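You operate a simulated robot arm through the tools that you are given. There is no shell and no other tool. Be economical: measure what you need, move in short steps, check, and stop when the job is done.

You run a simulated two-armed robot. Do the job below in one go: nothing can be reset, and whatever is moved stays where it is left.

JOB
Fetch the crown on a holder and stand it on top of the blue tin on the finishing bench top behind the spine. Take the bottle labelled "spacer paint" from the finishing bench top and leave it on the grey tray there. Shut the cupboard door. Push the wax drawer of the microscope bench shut. Put the loupes on the counter top by the sink. Take the green wax tin from the monitor side of the scanner bench top and leave it on the vice side of the scanner bench top. Put the bridge cast from the monitor side of the scanner bench top on top of the delivery tote. Pull the microscope bench bottom drawer open. Any order will do. Set down upright: crown on a holder, bottle, bridge cast.
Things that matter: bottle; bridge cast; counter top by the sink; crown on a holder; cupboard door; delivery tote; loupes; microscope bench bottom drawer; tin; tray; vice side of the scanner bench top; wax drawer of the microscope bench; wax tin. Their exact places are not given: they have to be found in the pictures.

The check looks at the end state, three seconds after you hand in, the way a careful person would. Anything else that was tipped, shoved, dropped, spilled or broken makes it a failure.

ROBOT AND FRAMES
Two 7-joint arms with two-finger parallel grippers on one trunk, on a base that drives. Base frame: it is fixed to the floor where the robot stands at the start and does not move with it; the origin is under the middle of the robot, x ahead of it, y to its left, z up. Units: m, degrees, N and s.
The left shoulder is at the start at [0.06, 0.147, 0.515], the right one opposite. With the tool pointing down near the work surface each hand reaches from about 0.1 to 0.66 m from the robot's upright axis, wherever it stands, measured 20 degrees to its own side. Places, roughly: bottle [1.5, -1.25, 0.75]; bridge cast (10x5x5 cm) [-1.3, -0.3, 0.8]; counter top by the sink [0.4, -3.3, 0.9]; crown on a holder (3x3x10 cm) [0.7, -0.1, 0.8]; cupboard door [6.4, -2.6, 0.4]; delivery tote (45x25x15 cm) [-5.2, 0.8, 0.9]; loupes (13x8x6 cm) [1.5, -1.2, 0.8]; microscope bench bottom drawer [4.6, 2, 0.2]; tin [0.75, 1.5, 0.75]; tray (17x12x4 cm) [1.4, -1.4, 0.8]; vice side of the scanner bench top [-2.3, 0.3, 0.8]; wax drawer of the microscope bench [3.6, 0.6, 0.6]; wax tin [-1.5, -1, 0.75]. Payload 3.43 kg a hand.
Tool frame (each hand has its own): the origin (TCP) lies between the finger pads and is the grasp point; the fingertips stand 0.03 m ahead of it; z points along the fingers, y is the line along which they close. The gripper opens to 0.094 m. The fingers are 0.028 m wide and 0.01 m thick; the gripper's body (0.05 by 0.096 m) begins 0.055 m behind the TCP.
Orientation is told as [roll, pitch, yaw] about the base's x, y, z axes, in that order, counted from this pose: with the fingers straight down and closing along the base's y, the tool's x points along the base's -x, its y along +y and its z along -z.

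CONTROLS
- The arms move only by the tool servo_tool. It takes "left_commands", "right_commands" or both (then of equal length, played together; a hand with none holds still); each is one flat list of numbers, 7 for each row, row after row: the shift along the base's x, y, z in units of 200 mm (1.0 is 200 mm), then the turn, a rotation vector about the base's x, y, z in units of 60 degrees (1.0 is 60 degrees), then the closure in counts, from 0 (fully open) to 255 (shut). In form: [tx, ty, tz, wx, wy, wz, claw, tx, ty, tz, wx, wy, wz, claw, ...]. A call has 1 to 20 rows; each row is the pose to reach, as a shift and turn from the pose commanded when the call began. A call with a number of a shift or a turn outside -1 to 1 is refused whole. Rows are played at 5 a second. More than 0.05 m and 8.6 degrees between two rows, or a gripper value outside its range, and nothing of the call is played. Where a pose cannot be reached the arm comes as near as it can. A force on the tool above 40 N (or 10 N above the force at the start of the call, whichever is more), or a blocked arm, ends the call early, and 0.2 s more pass. The fingers move at their own pace (about 0.072 m/s each) and stop on an object; they squeeze with about 29 N. The grip force told is the motor's: it shows also when the fingers shut on nothing. Time passes only in rows, and 0.2 s behind the last, so rows that repeat a pose let the fingers close. It gives the time, the measured TCP pose, the force on the tool (base axes), the opening and the grip force at its end, in the units of the frame above (readings bear some noise), with the torque about the TCP (base axes, N m) and any sound that the robot's microphone picked up.
- Cameras (640 x 400 px; columns grow to the right, rows downward): "scene" is now at [0.064, -0.0053, 1.1635]; the picture's right is [-0.07, -1.00, 0.00], its down [-0.43, 0.03, -0.90] and it looks along [0.90, -0.07, -0.43] (base axes); focal length 257 px, centre (320, 200). "left" rides on the left gripper at [0.076, -0.014, -0.102] in its tool frame; the picture's right is [0.18, 0.98, 0.00], its down [-0.75, 0.14, -0.64] and it looks along [-0.63, 0.12, 0.77] (tool axes); focal length 243 px, centre (320, 200). "right" rides on the right gripper at [0.076, 0.014, -0.103] in its tool frame; the picture's right is [-0.18, 0.98, 0.00], its down [-0.75, -0.14, -0.64] and it looks along [-0.63, -0.12, 0.77] (tool axes); focal length 243 px, centre (320, 200).
- camera(camera): a new picture of that camera. The clock stands still meanwhile.
- slide_trunk(by): slides the trunk up (or, below 0, down) by that many m; the arms and the scene camera ride with it, the base frame stays. It gives what a move gives, with no picture.
- roll_base(legs): drives the robot by 1 to 6 legs, each [ahead, left, turn to the left] in m, m and degrees, along the robot's own axes; the way and the turn of a leg run together, so that a leg with both is an arc; at most 1.5 m and 180 degrees a leg. The arms and the cameras ride along, it lands a little off, and it stops where it bumps. It gives what a move gives.
- head_to(pan, tilt): turns the head with the scene camera to pan (to the left, within 86 degrees either way) and tilt (down, from -29 to 69), counted from straight ahead of the robot. It gives what a move gives.
- point_at(camera, pixels): for up to 12 pixels [column, row] of the newest picture of that camera ("zoom" is the newest enlarged one), the place [x, y, z] in the base frame of the surface seen there, good to about 0.002 m. The clock stands still meanwhile.
- zoom(camera, box): a new picture of the part [left, top, right, bottom] of that camera's present view, enlarged. The clock stands still meanwhile.
- close_job(): hands the job in; it is judged then, once.

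Keep the steps short. Do not move on a guess: measure, check each grasp and each placing, and mend mistakes. In all there are 131 turns and 162 pictures (those below and enlarged ones count). Leave the grippers open and the arms clear of the work at the hand-in unless told otherwise, and finish with a single line.

The tools are called after "Request:" as name(argument=value, ...) on one line, values as JSON. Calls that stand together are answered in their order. servo_tool: Moves the arms, as the interface text tells. Its arguments: {"type":"object","properties":{"left_commands":{"type":"array","items":{"type":"number"}},"right_commands":{"type":"array","items":{"type":"number"}}},"required":[]} The other tools are called the same way: slide_trunk (by) slides the trunk up or down; roll_base (legs) drives the base; head_to (pan, tilt) turns the head that bears the scene camera; camera (camera) takes a picture; point_at (camera, pixels) gives the place of the surface under pixels of a picture; zoom (camera, box) takes an enlarged picture of a part of a camera's view; close_job () hands the job in.

At the start:

```text
time: 0.0
left_eef_pos: [0.3046, 0.0656, 0.9644]
left_tcp_rot: [0.1, 0.0, 0.0]
left_force: [-0.3, -0.3, 0.8]
left_wrist_torque: [-0.03, 0.03, 0.0]
left_gripper_width: 0.094
left_finger_force: 0.0
right_eef_pos: [0.392, -0.2212, 0.944]
right_tcp_rot: [0.0, 0.0, 0.0]
right_force: [-0.3, 0.4, -0.1]
right_wrist_torque: [0.03, 0.02, 0.0]
right_gripper_width: 0.0941
right_finger_force: 0.0
trunk travel left (down, up): [-0.223, 0.027]
robot x, y, heading: [0.0032, 0.0003, 0.1]
head pan, tilt: [-4.2, 25.6]
```

scene: 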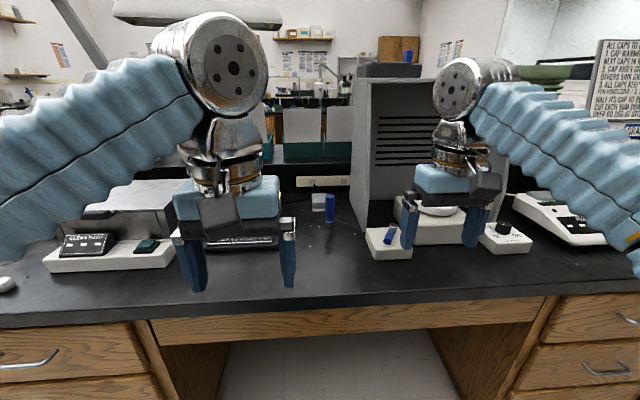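
right: 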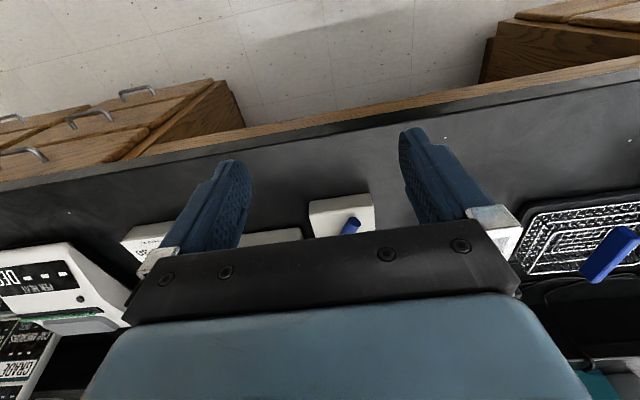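
left: 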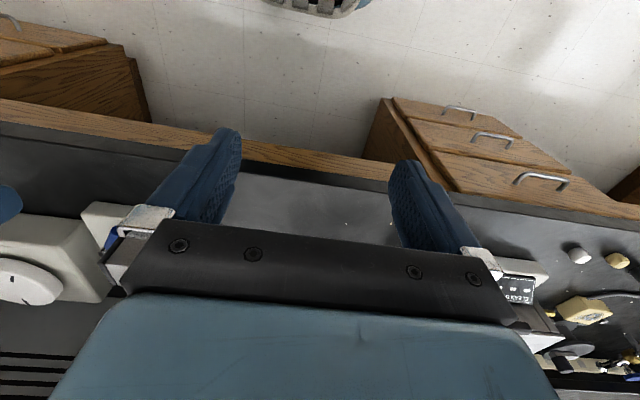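

I start with enlarged looks at the bench ahead: the blue upright things near (330,205) and (390,235).

Request:
zoom(camera="scene", box=[280, 160, 440, 260])

Request:
point_at(camera="scene", pixels=[[330, 208], [330, 196], [318, 200], [390, 232], [380, 250], [330, 225], [300, 300], [420, 90], [300, 150]])

```text
4.00 times, centred on (360, 210) of scene
```

zoom: 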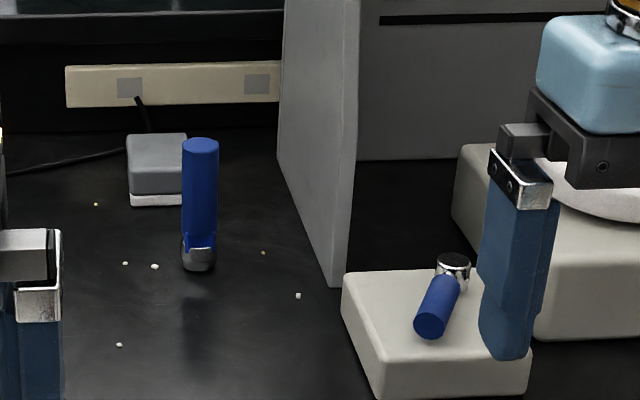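

```text
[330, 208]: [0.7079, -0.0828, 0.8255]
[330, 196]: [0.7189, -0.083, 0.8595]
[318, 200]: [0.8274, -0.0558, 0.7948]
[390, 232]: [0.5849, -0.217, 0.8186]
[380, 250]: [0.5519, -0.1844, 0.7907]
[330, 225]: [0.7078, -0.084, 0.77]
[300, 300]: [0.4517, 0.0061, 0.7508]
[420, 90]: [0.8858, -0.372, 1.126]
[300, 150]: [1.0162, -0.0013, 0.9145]
```

Request:
head_to(pan=60, tilt=20)

Request:
camera(camera="scene")

Request:
head_to(pan=-50, tilt=20)

Request:
camera(camera="scene")

```text
time: 1.4
left_eef_pos: [0.3053, 0.0656, 0.9637]
left_tcp_rot: [0.0, 0.0, 0.0]
left_force: [0.1, 0.0, -0.1]
left_wrist_torque: [-0.02, 0.02, -0.04]
left_gripper_width: 0.0939
left_finger_force: 0.0
right_eef_pos: [0.393, -0.2218, 0.9454]
right_tcp_rot: [0.0, 0.0, 0.0]
right_force: [0.8, -0.2, 0.5]
right_wrist_torque: [0.02, -0.01, 0.02]
right_gripper_width: 0.0943
right_finger_force: 0.1
trunk travel left (down, up): [-0.223, 0.027]
robot x, y, heading: [-0.0017, -0.0019, 0.0]
head pan, tilt: [60.0, 20.0]
```

```text
157 pictures are left
```

scene: 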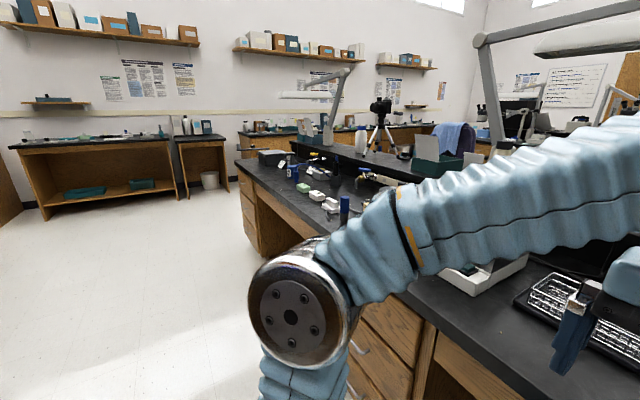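

```text
time: 3.2
left_eef_pos: [0.3052, 0.0659, 0.9638]
left_tcp_rot: [0.0, 0.0, 0.0]
left_force: [0.2, 0.3, 0.3]
left_wrist_torque: [-0.01, 0.03, 0.02]
left_gripper_width: 0.0941
left_finger_force: 0.2
right_eef_pos: [0.3918, -0.2209, 0.9441]
right_tcp_rot: [0.0, 0.0, 0.0]
right_force: [-0.5, -0.5, 0.0]
right_wrist_torque: [0.03, -0.04, -0.02]
right_gripper_width: 0.094
right_finger_force: 0.1
trunk travel left (down, up): [-0.223, 0.027]
robot x, y, heading: [-0.001, -0.0009, -0.2]
head pan, tilt: [-50.0, 20.0]
```

```text
156 pictures are left
```

scene: 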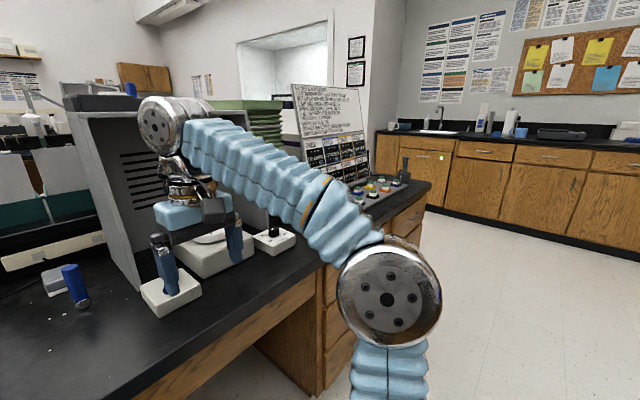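

Request:
zoom(camera="scene", box=[30, 230, 210, 342])

Request:
zoom(camera="scene", box=[270, 80, 450, 192])

Request:
point_at(camera="scene", pixels=[[388, 185], [430, 183], [420, 200], [440, 132], [500, 135], [320, 395], [120, 395], [400, 155], [345, 205], [480, 220]])

```text
3.56 times, centred on (120, 286) of scene
```

zoom: 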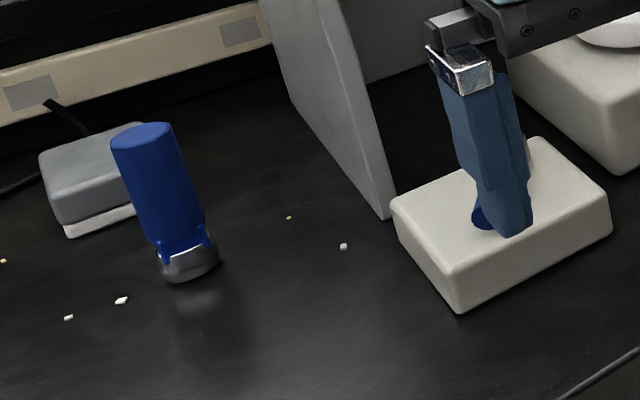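

```text
3.56 times, centred on (360, 136) of scene
```

zoom: 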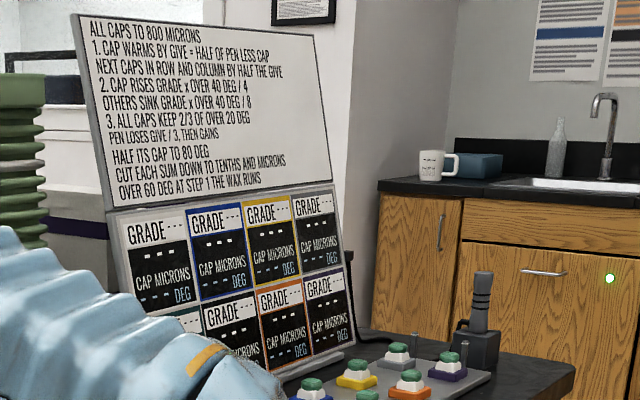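

```text
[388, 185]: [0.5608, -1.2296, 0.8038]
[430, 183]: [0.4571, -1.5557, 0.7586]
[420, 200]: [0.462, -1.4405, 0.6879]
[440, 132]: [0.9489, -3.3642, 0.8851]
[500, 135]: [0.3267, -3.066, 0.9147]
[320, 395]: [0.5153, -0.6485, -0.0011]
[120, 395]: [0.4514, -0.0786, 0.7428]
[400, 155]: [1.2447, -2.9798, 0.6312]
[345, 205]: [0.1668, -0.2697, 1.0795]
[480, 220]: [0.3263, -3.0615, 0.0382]
```

The standing blue holder with a metal crown at its foot is at about [0.715, -0.083], z 0.75–0.86. I drive 0.12 m ahead to reach it with the left hand.

Request:
roll_base(legs=[[0.12, 0, 0]])

Request:
head_to(pan=-5, tilt=35)

Request:
camera(camera="scene")

Request:
camera(camera="left")

```text
time: 4.5
left_eef_pos: [0.4258, 0.0629, 0.9643]
left_tcp_rot: [0.0, -0.1, -0.3]
left_force: [0.3, -0.5, 0.2]
left_wrist_torque: [-0.01, -0.01, 0.03]
left_gripper_width: 0.0936
left_finger_force: 0.0
right_eef_pos: [0.5124, -0.2226, 0.9444]
right_tcp_rot: [0.0, 0.0, -0.2]
right_force: [0.0, 0.2, -0.9]
right_wrist_torque: [0.01, 0.0, -0.03]
right_gripper_width: 0.0937
right_finger_force: 0.1
trunk travel left (down, up): [-0.223, 0.027]
robot x, y, heading: [0.1224, 0.0006, 0.1]
head pan, tilt: [-50.0, 20.0]
```

```text
time: 5.6
left_eef_pos: [0.4265, 0.0652, 0.9649]
left_tcp_rot: [0.0, 0.0, -0.2]
left_force: [0.5, -0.3, 0.1]
left_wrist_torque: [-0.02, 0.01, 0.01]
left_gripper_width: 0.0941
left_finger_force: 0.0
right_eef_pos: [0.5129, -0.2229, 0.9441]
right_tcp_rot: [0.0, 0.1, -0.1]
right_force: [-0.2, -0.3, -0.4]
right_wrist_torque: [0.01, 0.0, -0.01]
right_gripper_width: 0.0941
right_finger_force: 0.1
trunk travel left (down, up): [-0.223, 0.027]
robot x, y, heading: [0.1263, -0.0014, 0.2]
head pan, tilt: [-5.0, 35.0]
```

```text
153 pictures are left
```

scene: 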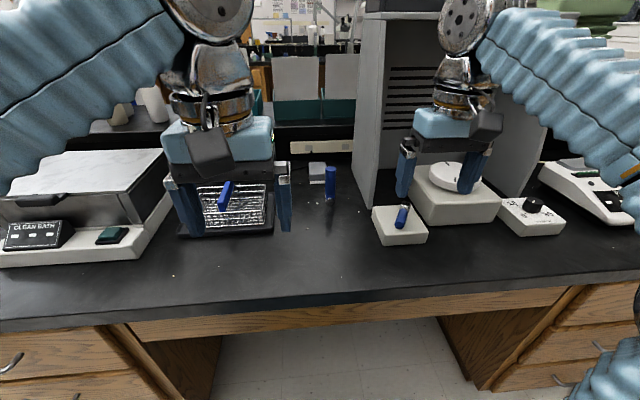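

```text
152 pictures are left
```

left: 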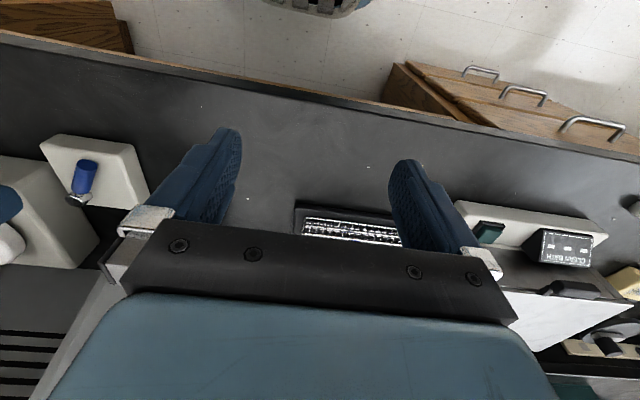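

Request:
zoom(camera="scene", box=[160, 150, 440, 250])

Request:
point_at(camera="scene", pixels=[[224, 195], [330, 170], [330, 183], [330, 194], [325, 180], [335, 180], [401, 217]])

```text
2.29 times, centred on (300, 200) of scene
```

zoom: 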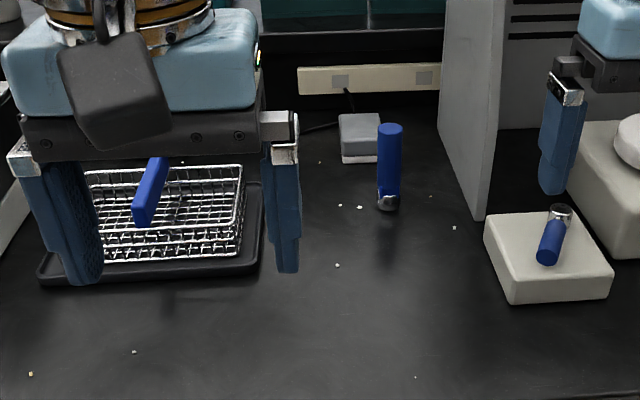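

```text
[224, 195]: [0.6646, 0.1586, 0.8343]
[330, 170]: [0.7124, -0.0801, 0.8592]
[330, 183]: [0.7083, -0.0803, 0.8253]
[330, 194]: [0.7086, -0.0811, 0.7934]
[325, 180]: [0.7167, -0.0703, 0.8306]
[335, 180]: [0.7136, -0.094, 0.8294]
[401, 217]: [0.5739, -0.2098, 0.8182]
```

Request:
point_at(camera="zoom", pixels=[[476, 212], [470, 190], [445, 130], [450, 60], [480, 60], [495, 60], [360, 128], [360, 150], [150, 165], [250, 200]])

```text
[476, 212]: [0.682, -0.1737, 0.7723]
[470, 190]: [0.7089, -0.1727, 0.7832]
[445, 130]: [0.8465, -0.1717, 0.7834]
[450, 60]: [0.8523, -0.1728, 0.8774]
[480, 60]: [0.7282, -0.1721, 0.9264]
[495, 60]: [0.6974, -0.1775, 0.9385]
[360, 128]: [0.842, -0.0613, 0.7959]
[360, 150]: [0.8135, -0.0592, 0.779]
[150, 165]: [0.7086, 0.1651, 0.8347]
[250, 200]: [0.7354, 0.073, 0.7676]
```

Clear by 3 cm from the scanner wall at y=-0.172. Moving the left hand ahead over the crown at height, x first, then y.

Request:
servo_tool(left_commands=[0.24, 0, 0, 0, 0, 0, 0, 0.48, 0, 0, 0, 0, 0, 0, 0.72, 0, 0, 0, 0, 0, 0, 0.96, 0, 0, 0, 0, 0, 0, 0.96, -0.24, 0, 0, 0, 0, 0, 0.96, -0.48, 0, 0, 0, 0, 0, 0.96, -0.73, 0, 0, 0, 0, 0, 0.96, -0.73, 0, 0, 0, 0, 0])

Request:
servo_tool(left_commands=[0.23, 0, 0, 0, 0, 0, 0, 0.5, 0, 0, 0, 0, 0, 0, 0.5, 0, -0.15, 0, 0, 0, 0, 0.5, 0, -0.15, 0, 0, 0, 0])

Request:
camera(camera="left")

Request:
camera(camera="scene")

```text
time: 7.4
left_eef_pos: [0.5698, -0.0758, 0.8996]
left_tcp_rot: [0.0, 0.0, -0.2]
left_force: [0.1, -0.6, -0.2]
left_wrist_torque: [0.02, -0.02, -0.03]
left_gripper_width: 0.0937
left_finger_force: 0.0
left hand out of reach, approached as far as the arm can: row 2, 3, 4, 5, 6, 7, 8
right_eef_pos: [0.5117, -0.2225, 0.9444]
right_tcp_rot: [0.0, 0.0, -0.1]
right_force: [-0.1, -0.8, -0.3]
right_wrist_torque: [0.07, 0.01, 0.02]
right_gripper_width: 0.094
right_finger_force: 0.1
trunk travel left (down, up): [-0.223, 0.027]
robot x, y, heading: [0.1202, 0.0022, -0.2]
head pan, tilt: [-5.0, 35.0]
```

```text
refused: row 2 steps farther than a row can; nothing moved
```

```text
150 pictures are left
```

left: 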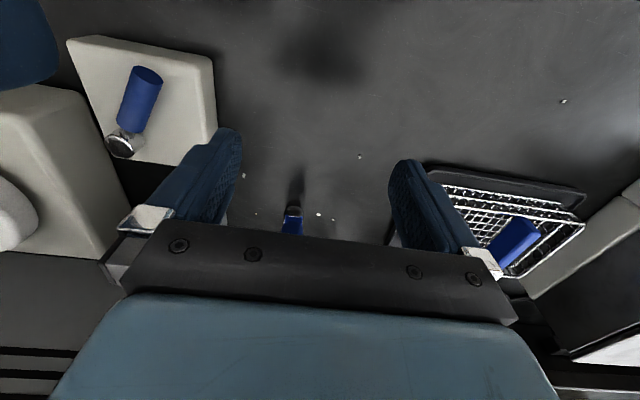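

```text
149 pictures are left
```

scene: 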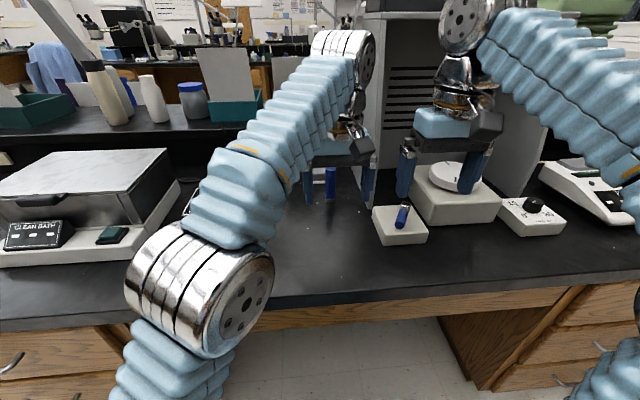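

At this height the reach is short. I draw the right hand back, away from the scanner wall, and drive further ahead into the knee space.

Request:
servo_tool(right_commands=[-0.24, 0, 0, 0, 0, 0, 0, -0.48, 0, 0, 0, 0, 0, 0, -0.7, 0, 0, 0, 0, 0, 0])

Request:
roll_base(legs=[[0.13, 0, 0]])

Request:
camera(camera="left")

```text
time: 8.2
left_eef_pos: [0.5694, -0.074, 0.8997]
left_tcp_rot: [-0.1, 0.0, -0.2]
left_force: [-0.6, 0.0, -0.7]
left_wrist_torque: [-0.02, 0.04, -0.04]
left_gripper_width: 0.094
left_finger_force: 0.1
right_eef_pos: [0.3722, -0.2208, 0.9393]
right_tcp_rot: [0.0, 0.1, -0.2]
right_force: [0.1, 0.3, -0.7]
right_wrist_torque: [-0.01, 0.01, 0.01]
right_gripper_width: 0.094
right_finger_force: 0.0
trunk travel left (down, up): [-0.223, 0.027]
robot x, y, heading: [0.1212, -0.0003, -0.3]
head pan, tilt: [-5.0, 35.0]
```

```text
time: 9.5
left_eef_pos: [0.7018, -0.0743, 0.8995]
left_tcp_rot: [0.0, 0.0, -0.1]
left_force: [0.0, 0.9, -0.2]
left_wrist_torque: [0.03, 0.0, -0.01]
left_gripper_width: 0.0939
left_finger_force: 0.2
right_eef_pos: [0.5061, -0.2219, 0.9398]
right_tcp_rot: [0.0, -0.1, -0.2]
right_force: [0.8, -0.1, -0.2]
right_wrist_torque: [0.0, -0.02, 0.01]
right_gripper_width: 0.0941
right_finger_force: 0.0
trunk travel left (down, up): [-0.223, 0.027]
robot x, y, heading: [0.2499, -0.0015, -0.1]
head pan, tilt: [-5.0, 35.0]
```

```text
148 pictures are left
```

left: 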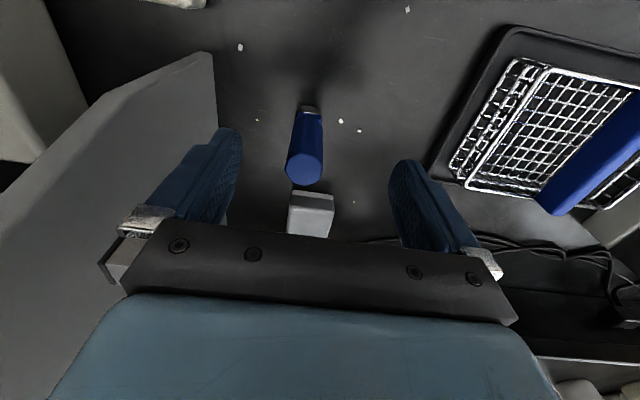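

Request:
point_at(camera="left", pixels=[[305, 168], [293, 168], [318, 168], [305, 155], [305, 181], [305, 140]])

Request:
servo_tool(left_commands=[0.08, -0.02, 0, 0, 0, 0, 0, 0.08, -0.02, -0.05, 0, 0, 0, 0, 0.08, -0.02, -0.05, 0, 0, 0, 0])

```text
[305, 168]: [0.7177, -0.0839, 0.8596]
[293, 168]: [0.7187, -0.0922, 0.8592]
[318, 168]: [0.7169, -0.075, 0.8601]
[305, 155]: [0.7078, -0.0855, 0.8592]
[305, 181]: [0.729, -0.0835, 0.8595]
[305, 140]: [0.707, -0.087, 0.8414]
```

```text
time: 10.3
left_eef_pos: [0.7166, -0.0805, 0.8896]
left_tcp_rot: [0.0, 0.0, -0.2]
left_force: [0.1, -1.2, -1.4]
left_wrist_torque: [0.0, 0.04, -0.02]
left_gripper_width: 0.0941
left_finger_force: 0.1
right_eef_pos: [0.5062, -0.2211, 0.9404]
right_tcp_rot: [0.2, -0.1, -0.3]
right_force: [0.3, 0.2, -0.2]
right_wrist_torque: [-0.01, 0.04, -0.01]
right_gripper_width: 0.094
right_finger_force: 0.0
trunk travel left (down, up): [-0.223, 0.027]
robot x, y, heading: [0.2579, -0.0044, -0.3]
head pan, tilt: [-5.0, 35.0]
```

Commands follow the true pose. The crown's centre is [0.718, -0.083], top z 0.86. I lower 0.07 to z 0.82 and grip.

Request:
servo_tool(left_commands=[0.01, -0.015, -0.12, 0, 0, 0, 0, 0.01, -0.015, -0.24, 0, 0, 0, 0, 0.01, -0.015, -0.35, 0, 0, 0, 0, 0.01, -0.015, -0.35, 0, 0, 0, 0, 0.01, -0.015, -0.35, 0, 0, 0, 255, 0.01, -0.015, -0.35, 0, 0, 0, 255, 0.01, -0.015, -0.35, 0, 0, 0, 255, 0.01, -0.015, -0.35, 0, 0, 0, 255])

Request:
camera(camera="left")

```text
time: 12.1
left_eef_pos: [0.7195, -0.0821, 0.8202]
left_tcp_rot: [-0.1, 0.1, -0.2]
left_force: [-0.5, 0.5, 1.1]
left_wrist_torque: [0.01, 0.03, 0.02]
left_gripper_width: 0.0261
left_finger_force: 29.2
right_eef_pos: [0.5068, -0.2214, 0.94]
right_tcp_rot: [0.0, 0.1, -0.2]
right_force: [0.1, -0.5, 0.5]
right_wrist_torque: [0.02, 0.02, -0.03]
right_gripper_width: 0.0938
right_finger_force: 0.1
trunk travel left (down, up): [-0.223, 0.027]
robot x, y, heading: [0.2542, 0.0004, -0.1]
head pan, tilt: [-5.0, 35.0]
```

```text
147 pictures are left
```

left: 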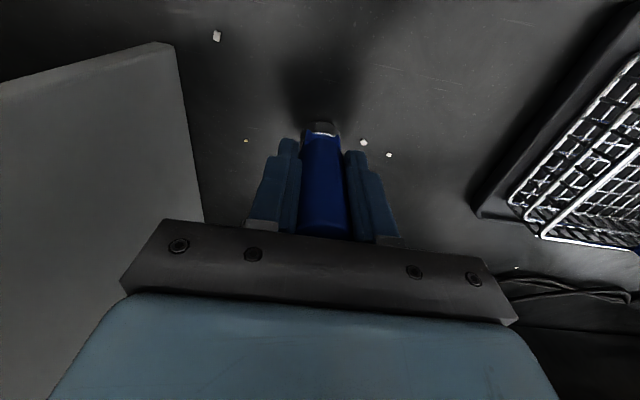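

Holding it (26 mm). Lifting and drawing back over the open bench.

Request:
servo_tool(left_commands=[0, 0, 0.15, 0, 0, 0, 255, -0.02, 0, 0.3, 0, 0, 0, 255, -0.24, 0, 0.4, 0, 0, 0, 255, -0.47, 0, 0.5, 0, 0, 0, 255, -0.7, 0, 0.6, 0, 0, 0, 255, -0.9, 0.1, 0.7, 0, 0, 0, 255, -0.9, 0.3, 0.7, 0, 0, 0, 255, -0.9, 0.5, 0.7, 0, 0, 0, 255])

Request:
roll_base(legs=[[-0.5, 0, 0]])

Request:
head_to(pan=50, tilt=15)

Request:
camera(camera="scene")

```text
refused: row 4 steps farther than a row can; nothing moved
```

```text
time: 14.9
left_eef_pos: [0.2506, -0.0793, 0.8199]
left_tcp_rot: [0.0, 0.0, 0.1]
left_force: [-0.2, -0.3, -0.3]
left_wrist_torque: [-0.03, -0.02, 0.02]
left_gripper_width: 0.0261
left_finger_force: 29.0
right_eef_pos: [0.0372, -0.2203, 0.9396]
right_tcp_rot: [-0.1, 0.0, 0.1]
right_force: [-0.2, -0.4, 0.1]
right_wrist_torque: [0.01, -0.02, -0.04]
right_gripper_width: 0.094
right_finger_force: 0.1
trunk travel left (down, up): [-0.223, 0.027]
robot x, y, heading: [-0.2187, -0.0015, 0.3]
head pan, tilt: [-5.0, 35.0]
```

```text
time: 16.1
left_eef_pos: [0.2505, -0.0792, 0.8201]
left_tcp_rot: [-0.1, 0.0, 0.1]
left_force: [0.8, 0.2, 0.4]
left_wrist_torque: [-0.02, 0.0, -0.01]
left_gripper_width: 0.0264
left_finger_force: 29.2
right_eef_pos: [0.0363, -0.2194, 0.9394]
right_tcp_rot: [0.0, 0.1, 0.1]
right_force: [-0.3, 0.9, -0.7]
right_wrist_torque: [0.04, -0.04, 0.01]
right_gripper_width: 0.094
right_finger_force: 0.1
trunk travel left (down, up): [-0.223, 0.027]
robot x, y, heading: [-0.2203, -0.0014, 0.1]
head pan, tilt: [50.0, 15.0]
```

```text
146 pictures are left
```

scene: 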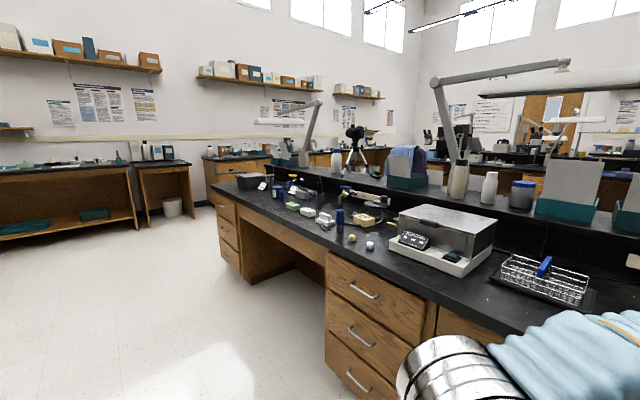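

The servo move had been refused (step too long) and the base drew the crown back across the clear bench; it is still held. From now on I chain only after checks. I look at the crown and at the left part of the bench for the blue tin.

Request:
zoom(camera="scene", box=[200, 120, 440, 270])

Request:
point_at(camera="scene", pixels=[[340, 220], [295, 160], [265, 185], [330, 192], [520, 195], [500, 180], [350, 195], [225, 185], [215, 200]])

Request:
camera(camera="left")

```text
2.67 times, centred on (320, 195) of scene
```

zoom: 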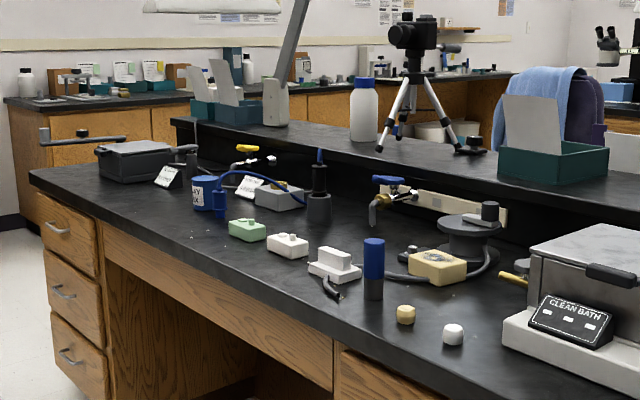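

```text
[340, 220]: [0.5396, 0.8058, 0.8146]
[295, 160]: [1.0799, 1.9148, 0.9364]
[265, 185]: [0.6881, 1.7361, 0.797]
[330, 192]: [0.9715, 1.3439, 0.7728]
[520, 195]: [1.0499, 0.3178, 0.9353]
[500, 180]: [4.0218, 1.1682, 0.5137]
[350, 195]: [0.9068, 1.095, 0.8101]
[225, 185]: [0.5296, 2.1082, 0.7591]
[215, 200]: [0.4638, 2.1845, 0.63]
```

```text
144 pictures are left
```

left: 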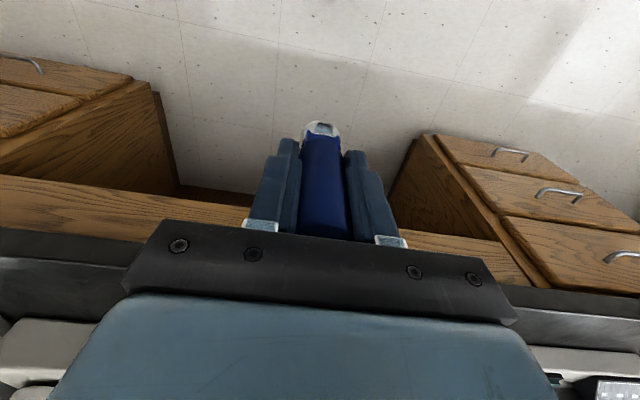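

Request:
point_at(camera="scene", pixels=[[277, 187], [274, 192], [277, 197], [283, 197], [290, 206], [310, 212], [326, 221], [319, 185], [300, 195]])

Request:
zoom(camera="scene", box=[240, 165, 340, 227])

```text
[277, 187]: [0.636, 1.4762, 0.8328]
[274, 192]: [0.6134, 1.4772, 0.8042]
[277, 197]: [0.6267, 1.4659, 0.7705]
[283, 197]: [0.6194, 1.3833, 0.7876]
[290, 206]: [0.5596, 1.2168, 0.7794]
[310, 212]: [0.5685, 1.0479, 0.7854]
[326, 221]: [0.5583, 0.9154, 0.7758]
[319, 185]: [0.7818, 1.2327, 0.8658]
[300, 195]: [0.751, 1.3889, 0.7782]
```

```text
6.40 times, centred on (290, 196) of scene
```

zoom: 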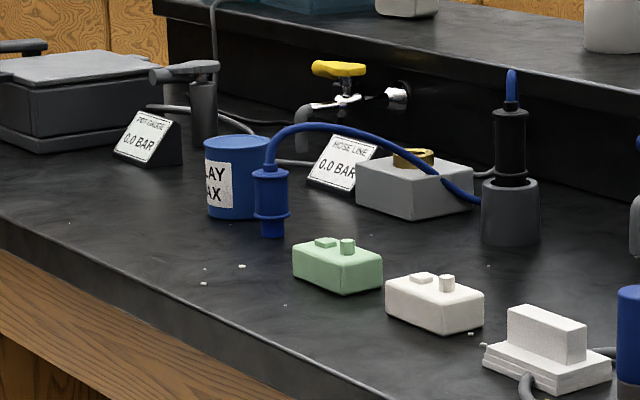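

The blue tin (label "..LAY WAX") is at about [0.65, 1.48], top z≈0.835, on this side; a blue hose gun stands in front of it. I raise the crown first.

Request:
servo_tool(left_commands=[0, 0.1, 0.2, 0, 0, 0, 255, 0, 0.25, 0.4, 0, 0, 0, 255, -0.1, 0.4, 0.55, 0, 0, 0, 255, -0.15, 0.5, 0.7, 0, 0, 0, 255, -0.15, 0.5, 0.7, 0, 0, 0, 255])

Request:
roll_base(legs=[[0, 1.3, 0]])

Request:
head_to(pan=10, tilt=28)

Request:
camera(camera="scene")

```text
time: 17.3
left_eef_pos: [0.2287, 0.0048, 0.9334]
left_tcp_rot: [0.1, 0.1, 0.1]
left_force: [-0.1, -0.5, -0.9]
left_wrist_torque: [-0.03, 0.0, -0.03]
left_gripper_width: 0.0262
left_finger_force: 28.6
left hand out of reach, approached as far as the arm can: row 4, 5
right_eef_pos: [0.0376, -0.2196, 0.9408]
right_tcp_rot: [0.1, 0.0, 0.1]
right_force: [0.4, 0.4, 0.2]
right_wrist_torque: [0.02, -0.01, 0.0]
right_gripper_width: 0.094
right_finger_force: 0.0
trunk travel left (down, up): [-0.223, 0.027]
robot x, y, heading: [-0.2185, -0.004, 0.2]
head pan, tilt: [50.0, 15.0]
```

```text
time: 24.1
left_eef_pos: [0.2138, 1.3602, 0.933]
left_tcp_rot: [0.0, 0.1, 1.1]
left_force: [1.0, -0.4, -1.6]
left_wrist_torque: [0.01, 0.03, 0.03]
left_gripper_width: 0.0263
left_finger_force: 28.7
right_eef_pos: [0.026, 1.1349, 0.9387]
right_tcp_rot: [0.0, 0.0, 1.1]
right_force: [0.5, 0.4, 0.2]
right_wrist_torque: [-0.01, 0.02, -0.02]
right_gripper_width: 0.094
right_finger_force: 0.1
trunk travel left (down, up): [-0.223, 0.027]
robot x, y, heading: [-0.2367, 1.3494, 1.1]
head pan, tilt: [50.0, 15.0]
```

```text
time: 25.2
left_eef_pos: [0.2146, 1.3608, 0.9333]
left_tcp_rot: [0.1, 0.1, 1.0]
left_force: [-0.4, 0.2, -1.0]
left_wrist_torque: [0.03, -0.02, 0.01]
left_gripper_width: 0.0262
left_finger_force: 28.8
right_eef_pos: [0.0263, 1.134, 0.9404]
right_tcp_rot: [-0.1, 0.0, 1.0]
right_force: [-0.6, 0.1, -0.2]
right_wrist_torque: [0.03, -0.01, -0.01]
right_gripper_width: 0.094
right_finger_force: 0.1
trunk travel left (down, up): [-0.223, 0.027]
robot x, y, heading: [-0.2292, 1.3501, 0.9]
head pan, tilt: [10.0, 28.0]
```

```text
142 pictures are left
```

scene: 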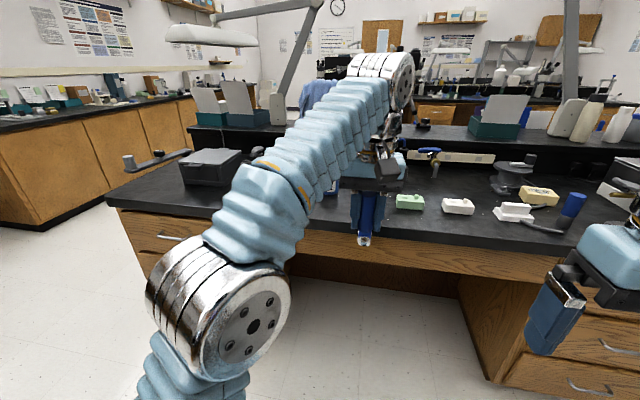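

Request:
slide_trunk(by=0.026)

Request:
roll_base(legs=[[0.25, 0, -1]])

Request:
camera(camera="left")

Request:
camera(camera="scene")

```text
time: 25.9
left_eef_pos: [0.2147, 1.3604, 0.9579]
left_tcp_rot: [0.1, 0.1, 1.0]
left_force: [1.0, -0.8, -1.5]
left_wrist_torque: [-0.01, -0.04, 0.0]
left_gripper_width: 0.0264
left_finger_force: 29.1
right_eef_pos: [0.0272, 1.1346, 0.966]
right_tcp_rot: [0.0, 0.0, 1.0]
right_force: [-0.1, 0.9, -0.8]
right_wrist_torque: [0.01, 0.03, -0.02]
right_gripper_width: 0.0942
right_finger_force: 0.0
trunk travel left (down, up): [-0.249, 0.001]
robot x, y, heading: [-0.2307, 1.3458, 1.0]
head pan, tilt: [10.0, 28.0]
```

```text
time: 27.7
left_eef_pos: [0.4642, 1.3571, 0.9591]
left_tcp_rot: [0.1, 0.1, 0.1]
left_force: [-0.5, 0.4, -1.5]
left_wrist_torque: [-0.02, -0.02, -0.04]
left_gripper_width: 0.0261
left_finger_force: 29.2
right_eef_pos: [0.272, 1.1334, 0.9661]
right_tcp_rot: [0.0, 0.1, 0.1]
right_force: [-0.9, -0.3, -0.1]
right_wrist_torque: [0.01, -0.02, 0.05]
right_gripper_width: 0.0941
right_finger_force: 0.0
trunk travel left (down, up): [-0.249, 0.001]
robot x, y, heading: [0.0179, 1.3533, 0.3]
head pan, tilt: [10.0, 28.0]
```

```text
141 pictures are left
```

left: 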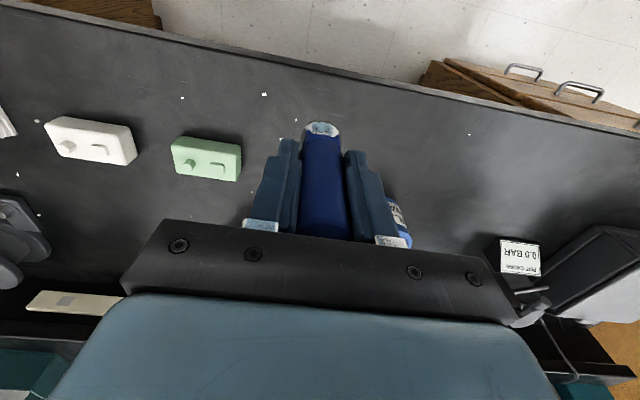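

```text
140 pictures are left
```

scene: 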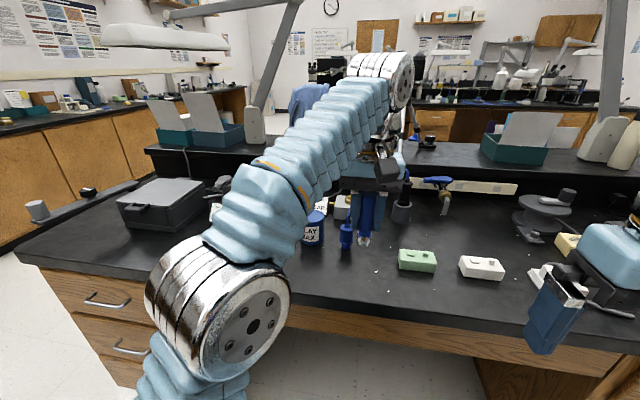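

The tin shows now at (314,228). I enlarge and measure it.

Request:
zoom(camera="scene", box=[290, 180, 430, 268])

Request:
point_at(camera="scene", pixels=[[316, 214], [320, 214], [312, 214], [312, 220], [324, 220], [314, 240], [322, 230], [346, 225], [346, 245], [345, 210]])

```text
4.55 times, centred on (360, 224) of scene
```

zoom: 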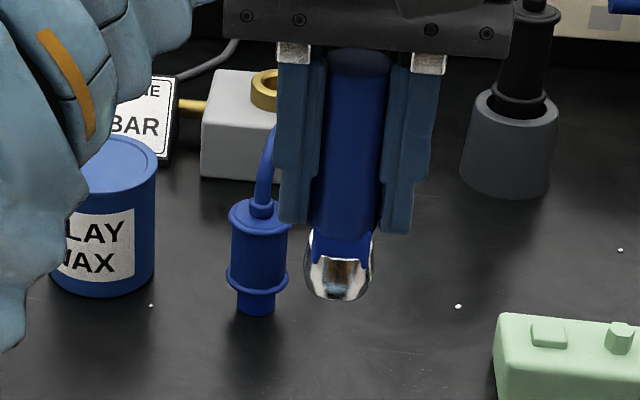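

```text
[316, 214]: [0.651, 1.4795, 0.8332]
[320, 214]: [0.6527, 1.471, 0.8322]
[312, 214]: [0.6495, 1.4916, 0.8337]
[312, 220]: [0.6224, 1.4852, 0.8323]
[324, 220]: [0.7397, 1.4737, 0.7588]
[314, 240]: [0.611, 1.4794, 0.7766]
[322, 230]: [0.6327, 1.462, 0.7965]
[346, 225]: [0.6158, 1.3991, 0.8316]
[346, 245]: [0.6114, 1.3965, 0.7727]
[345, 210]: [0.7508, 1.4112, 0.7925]
```

The tin's lid centre works out at about [0.642, 1.494], z 0.833. I shift the hand sideways to y≈1.49, away from the hose gun, then check.

Request:
servo_tool(left_commands=[0, 0.22, 0, 0, 0, 0, 255, 0, 0.45, 0, 0, 0, 0, 255, 0, 0.68, 0, 0, 0, 0, 255, 0, 0.68, 0, 0, 0, 0, 255])

Request:
roll_base(legs=[[0.14, 0, 0]])

Request:
camera(camera="left")

Request:
camera(camera="scene")

```text
time: 28.7
left_eef_pos: [0.4637, 1.4881, 0.959]
left_tcp_rot: [0.1, 0.1, 0.1]
left_force: [-0.3, 0.6, -1.3]
left_wrist_torque: [0.01, 0.01, 0.01]
left_gripper_width: 0.0266
left_finger_force: 28.5
right_eef_pos: [0.2718, 1.1345, 0.9654]
right_tcp_rot: [0.0, 0.0, 0.1]
right_force: [0.1, -0.2, 0.1]
right_wrist_torque: [-0.02, 0.01, -0.03]
right_gripper_width: 0.0941
right_finger_force: 0.0
trunk travel left (down, up): [-0.249, 0.001]
robot x, y, heading: [0.0184, 1.3503, -0.1]
head pan, tilt: [10.0, 28.0]
```

```text
time: 30.0
left_eef_pos: [0.6055, 1.489, 0.9598]
left_tcp_rot: [0.2, 0.2, 0.2]
left_force: [0.5, 0.4, -1.6]
left_wrist_torque: [0.01, 0.01, -0.02]
left_gripper_width: 0.0262
left_finger_force: 28.8
right_eef_pos: [0.4139, 1.1331, 0.9653]
right_tcp_rot: [0.0, 0.1, 0.2]
right_force: [-0.5, 0.3, 0.3]
right_wrist_torque: [-0.01, -0.01, -0.02]
right_gripper_width: 0.094
right_finger_force: 0.0
trunk travel left (down, up): [-0.249, 0.001]
robot x, y, heading: [0.1584, 1.3546, 0.2]
head pan, tilt: [10.0, 28.0]
```

```text
138 pictures are left
```

left: 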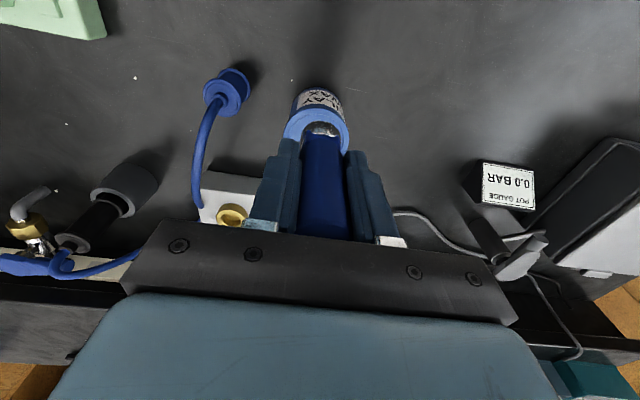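

```text
137 pictures are left
```

scene: 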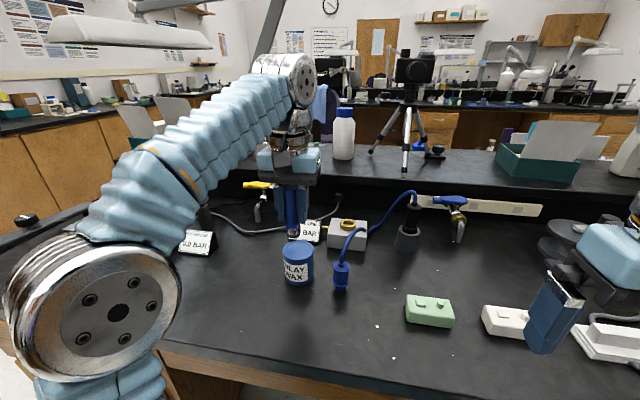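

Now the tin is in full view at (297,262). I measure lid edges and the hose.

Request:
zoom(camera="scene", box=[250, 190, 410, 290])

Request:
point_at(camera="scene", pixels=[[285, 249], [311, 249], [298, 243], [298, 255], [298, 249], [345, 245], [360, 230], [292, 229]])

Request:
point_at(camera="left", pixels=[[290, 130], [346, 130], [318, 110], [300, 118], [335, 116], [320, 128]])

```text
4.00 times, centred on (330, 240) of scene
```

zoom: 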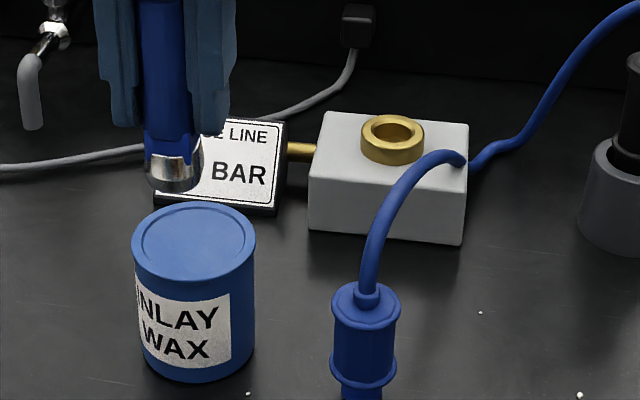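

```text
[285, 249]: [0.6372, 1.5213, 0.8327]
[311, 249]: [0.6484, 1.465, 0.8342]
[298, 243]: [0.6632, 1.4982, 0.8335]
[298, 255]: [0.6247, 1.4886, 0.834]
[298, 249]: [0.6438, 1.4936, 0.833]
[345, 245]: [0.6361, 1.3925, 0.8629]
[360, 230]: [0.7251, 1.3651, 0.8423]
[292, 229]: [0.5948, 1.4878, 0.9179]
```

```text
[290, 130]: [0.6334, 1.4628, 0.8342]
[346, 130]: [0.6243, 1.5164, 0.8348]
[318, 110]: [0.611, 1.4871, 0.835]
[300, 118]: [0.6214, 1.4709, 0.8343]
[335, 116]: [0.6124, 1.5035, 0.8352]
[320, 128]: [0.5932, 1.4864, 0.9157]
```

Lid centre [0.643, 1.493], z 0.834. I move over it and lower until just above contact.

Request:
servo_tool(left_commands=[0.18, 0.02, 0, 0, 0, 0, 255, 0.185, 0.02, 0, 0, 0, 0, 255, 0.185, 0.02, -0.12, 0, 0, 0, 255, 0.185, 0.02, -0.24, 0, 0, 0, 255, 0.185, 0.02, -0.24, 0, 0, 0, 255])

Request:
zoom(camera="scene", box=[250, 190, 410, 290])

```text
time: 31.2
left_eef_pos: [0.6433, 1.4942, 0.9118]
left_tcp_rot: [0.1, 0.0, 0.2]
left_force: [0.2, -0.6, -1.5]
left_wrist_torque: [0.0, 0.01, 0.01]
left_gripper_width: 0.0262
left_finger_force: 28.7
right_eef_pos: [0.4138, 1.1342, 0.9669]
right_tcp_rot: [0.1, 0.0, 0.2]
right_force: [-0.3, -0.2, -0.1]
right_wrist_torque: [0.01, -0.04, -0.01]
right_gripper_width: 0.0939
right_finger_force: 0.1
trunk travel left (down, up): [-0.249, 0.001]
robot x, y, heading: [0.1618, 1.3542, 0.1]
head pan, tilt: [10.0, 28.0]
```

```text
4.00 times, centred on (330, 240) of scene
```

zoom: 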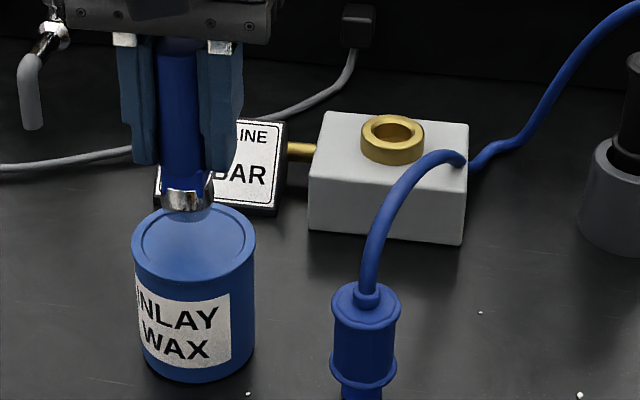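

Request:
servo_tool(left_commands=[0, 0, -0.02, 0, 0, 0, 255, 0, 0, -0.03, 0, 0, 0, 255, 0, 0, -0.038, 0, 0, 0, 255, 0, 0, -0.038, 0, 0, 0, 255])

Request:
zoom(camera="scene", box=[260, 200, 340, 250])

```text
time: 32.2
left_eef_pos: [0.643, 1.4935, 0.9032]
left_tcp_rot: [0.1, 0.1, 0.1]
left_force: [-0.5, -0.1, -1.7]
left_wrist_torque: [-0.01, 0.0, 0.02]
left_gripper_width: 0.0264
left_finger_force: 29.5
right_eef_pos: [0.4144, 1.1337, 0.9653]
right_tcp_rot: [0.0, -0.1, 0.2]
right_force: [0.9, 0.1, -0.1]
right_wrist_torque: [-0.01, 0.02, 0.03]
right_gripper_width: 0.094
right_finger_force: 0.1
trunk travel left (down, up): [-0.249, 0.001]
robot x, y, heading: [0.1596, 1.3517, 0.3]
head pan, tilt: [10.0, 28.0]
```

```text
8.00 times, centred on (300, 225) of scene
```

zoom: 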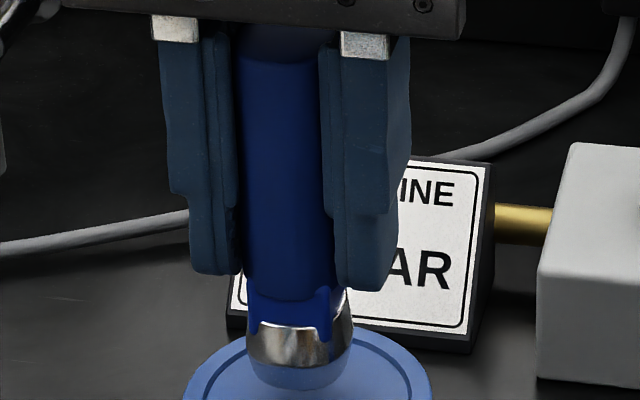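

Request:
servo_tool(left_commands=[0, 0, -0.005, 0, 0, 0, 255, 0, 0, -0.01, 0, 0, 0, 255, 0, 0, -0.015, 0, 0, 0, 255, 0, 0, -0.015, 0, 0, 0, 255])

```text
time: 33.2
left_eef_pos: [0.644, 1.4947, 0.9002]
left_tcp_rot: [0.1, 0.1, 0.2]
left_force: [0.4, -0.4, -1.2]
left_wrist_torque: [0.02, 0.03, -0.03]
left_gripper_width: 0.0264
left_finger_force: 29.3
right_eef_pos: [0.4133, 1.1343, 0.9654]
right_tcp_rot: [-0.1, 0.0, 0.2]
right_force: [-0.2, 0.8, -0.3]
right_wrist_torque: [-0.03, 0.02, 0.02]
right_gripper_width: 0.0942
right_finger_force: 0.1
trunk travel left (down, up): [-0.249, 0.001]
robot x, y, heading: [0.1562, 1.3548, 0.2]
head pan, tilt: [10.0, 28.0]
```

Request:
servo_tool(left_commands=[0, 0, -0.005, 0, 0, 0, 255, 0, 0, -0.01, 0, 0, 0, 255, 0, 0, -0.015, 0, 0, 0, 255, 0, 0, -0.015, 0, 0, 0, 255])

Request:
zoom(camera="scene", box=[260, 215, 340, 265])

```text
time: 34.2
left_eef_pos: [0.6429, 1.4939, 0.8968]
left_tcp_rot: [0.1, 0.1, 0.2]
left_force: [-1.1, 0.5, -1.0]
left_wrist_torque: [0.02, 0.01, 0.0]
left_gripper_width: 0.0262
left_finger_force: 29.0
right_eef_pos: [0.4127, 1.1339, 0.9657]
right_tcp_rot: [0.1, -0.1, 0.2]
right_force: [-0.4, -1.2, 0.3]
right_wrist_torque: [0.03, -0.01, -0.02]
right_gripper_width: 0.094
right_finger_force: 0.0
trunk travel left (down, up): [-0.249, 0.001]
robot x, y, heading: [0.1584, 1.3531, 0.3]
head pan, tilt: [10.0, 28.0]
```

```text
8.00 times, centred on (300, 240) of scene
```

zoom: 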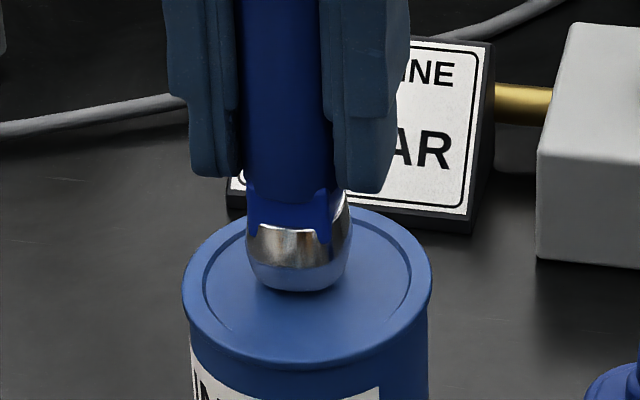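

Request:
servo_tool(left_commands=[0, 0, -0.005, 0, 0, 0, 255, 0, 0, -0.01, 0, 0, 0, 255, 0, 0, -0.015, 0, 0, 0, 255, 0, 0, -0.015, 0, 0, 0, 255])

Request:
point_at(camera="scene", pixels=[[400, 340], [350, 310], [297, 250]])

```text
time: 35.2
left_eef_pos: [0.6424, 1.4931, 0.8957]
left_tcp_rot: [0.0, -0.1, 0.2]
left_force: [3.9, 4.1, 16.2]
left_wrist_torque: [0.25, -0.15, -0.01]
left_gripper_width: 0.0261
left_finger_force: 28.9
right_eef_pos: [0.4129, 1.1338, 0.9667]
right_tcp_rot: [0.0, 0.0, 0.2]
right_force: [0.1, -1.2, -0.2]
right_wrist_torque: [-0.01, -0.02, 0.0]
right_gripper_width: 0.0942
right_finger_force: 0.1
trunk travel left (down, up): [-0.249, 0.001]
robot x, y, heading: [0.1604, 1.3527, 0.3]
head pan, tilt: [10.0, 28.0]
```

```text
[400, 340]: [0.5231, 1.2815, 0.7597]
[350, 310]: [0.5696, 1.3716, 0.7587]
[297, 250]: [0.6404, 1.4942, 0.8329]
```

Contact at 16 N. I ease up 1 mm, open, and look.

Request:
servo_tool(left_commands=[0, 0, 0.004, 0, 0, 0, 255, 0, 0, 0.004, 0, 0, 0, 180, 0, 0, 0.004, 0, 0, 0, 120, 0, 0, 0.004, 0, 0, 0, 60, 0, 0, 0.004, 0, 0, 0, 0, 0, 0, 0.004, 0, 0, 0, 0, 0, 0, 0.004, 0, 0, 0, 0, 0, 0, 0.004, 0, 0, 0, 0])

Request:
zoom(camera="scene", box=[240, 170, 360, 245])

```text
time: 37.0
left_eef_pos: [0.643, 1.494, 0.895]
left_tcp_rot: [0.1, 0.1, 0.2]
left_force: [0.5, 0.3, -0.7]
left_wrist_torque: [0.01, 0.0, -0.01]
left_gripper_width: 0.0936
left_finger_force: 0.0
right_eef_pos: [0.4133, 1.1339, 0.966]
right_tcp_rot: [0.1, 0.0, 0.2]
right_force: [0.0, 0.3, 0.2]
right_wrist_torque: [0.0, 0.0, 0.0]
right_gripper_width: 0.094
right_finger_force: 0.0
trunk travel left (down, up): [-0.249, 0.001]
robot x, y, heading: [0.1588, 1.354, 0.0]
head pan, tilt: [10.0, 28.0]
```

```text
5.33 times, centred on (300, 208) of scene
```

zoom: 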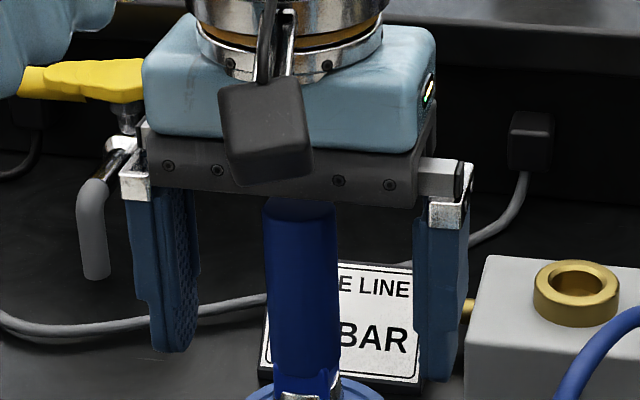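

It stands free and upright. I raise the hand 3 cm, then back the base straight away.

Request:
servo_tool(left_commands=[0, 0, 0.1, 0, 0, 0, 0, 0, 0, 0.2, 0, 0, 0, 0, 0, 0, 0.3, 0, 0, 0, 0, 0, 0, 0.3, 0, 0, 0, 0])

Request:
roll_base(legs=[[-0.5, 0, 0]])

Request:
zoom(camera="scene", box=[240, 130, 480, 280])

```text
time: 38.0
left_eef_pos: [0.6441, 1.4931, 0.9552]
left_tcp_rot: [0.1, 0.1, 0.2]
left_force: [-0.1, -0.5, 0.5]
left_wrist_torque: [0.02, 0.01, -0.01]
left_gripper_width: 0.0939
left_finger_force: 0.1
right_eef_pos: [0.4143, 1.134, 0.9661]
right_tcp_rot: [0.0, 0.0, 0.2]
right_force: [-0.6, -0.3, -0.2]
right_wrist_torque: [0.0, 0.0, -0.02]
right_gripper_width: 0.0942
right_finger_force: 0.1
trunk travel left (down, up): [-0.249, 0.001]
robot x, y, heading: [0.1584, 1.353, 0.2]
head pan, tilt: [10.0, 28.0]
```

```text
time: 40.9
left_eef_pos: [0.151, 1.4889, 0.9542]
left_tcp_rot: [0.1, 0.1, -0.2]
left_force: [0.4, 0.0, -0.6]
left_wrist_torque: [-0.01, 0.04, 0.0]
left_gripper_width: 0.094
left_finger_force: 0.0
right_eef_pos: [-0.0817, 1.1316, 0.9648]
right_tcp_rot: [0.0, -0.1, -0.2]
right_force: [0.6, 0.8, -0.4]
right_wrist_torque: [0.04, -0.01, 0.01]
right_gripper_width: 0.094
right_finger_force: 0.1
trunk travel left (down, up): [-0.249, 0.001]
robot x, y, heading: [-0.3329, 1.352, -0.1]
head pan, tilt: [10.0, 28.0]
```

```text
2.67 times, centred on (360, 205) of scene
```

zoom: 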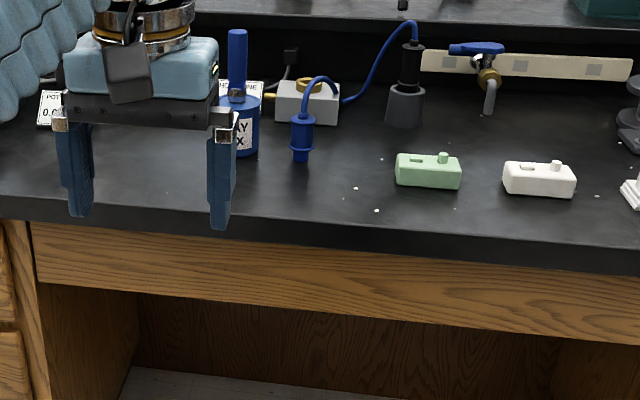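

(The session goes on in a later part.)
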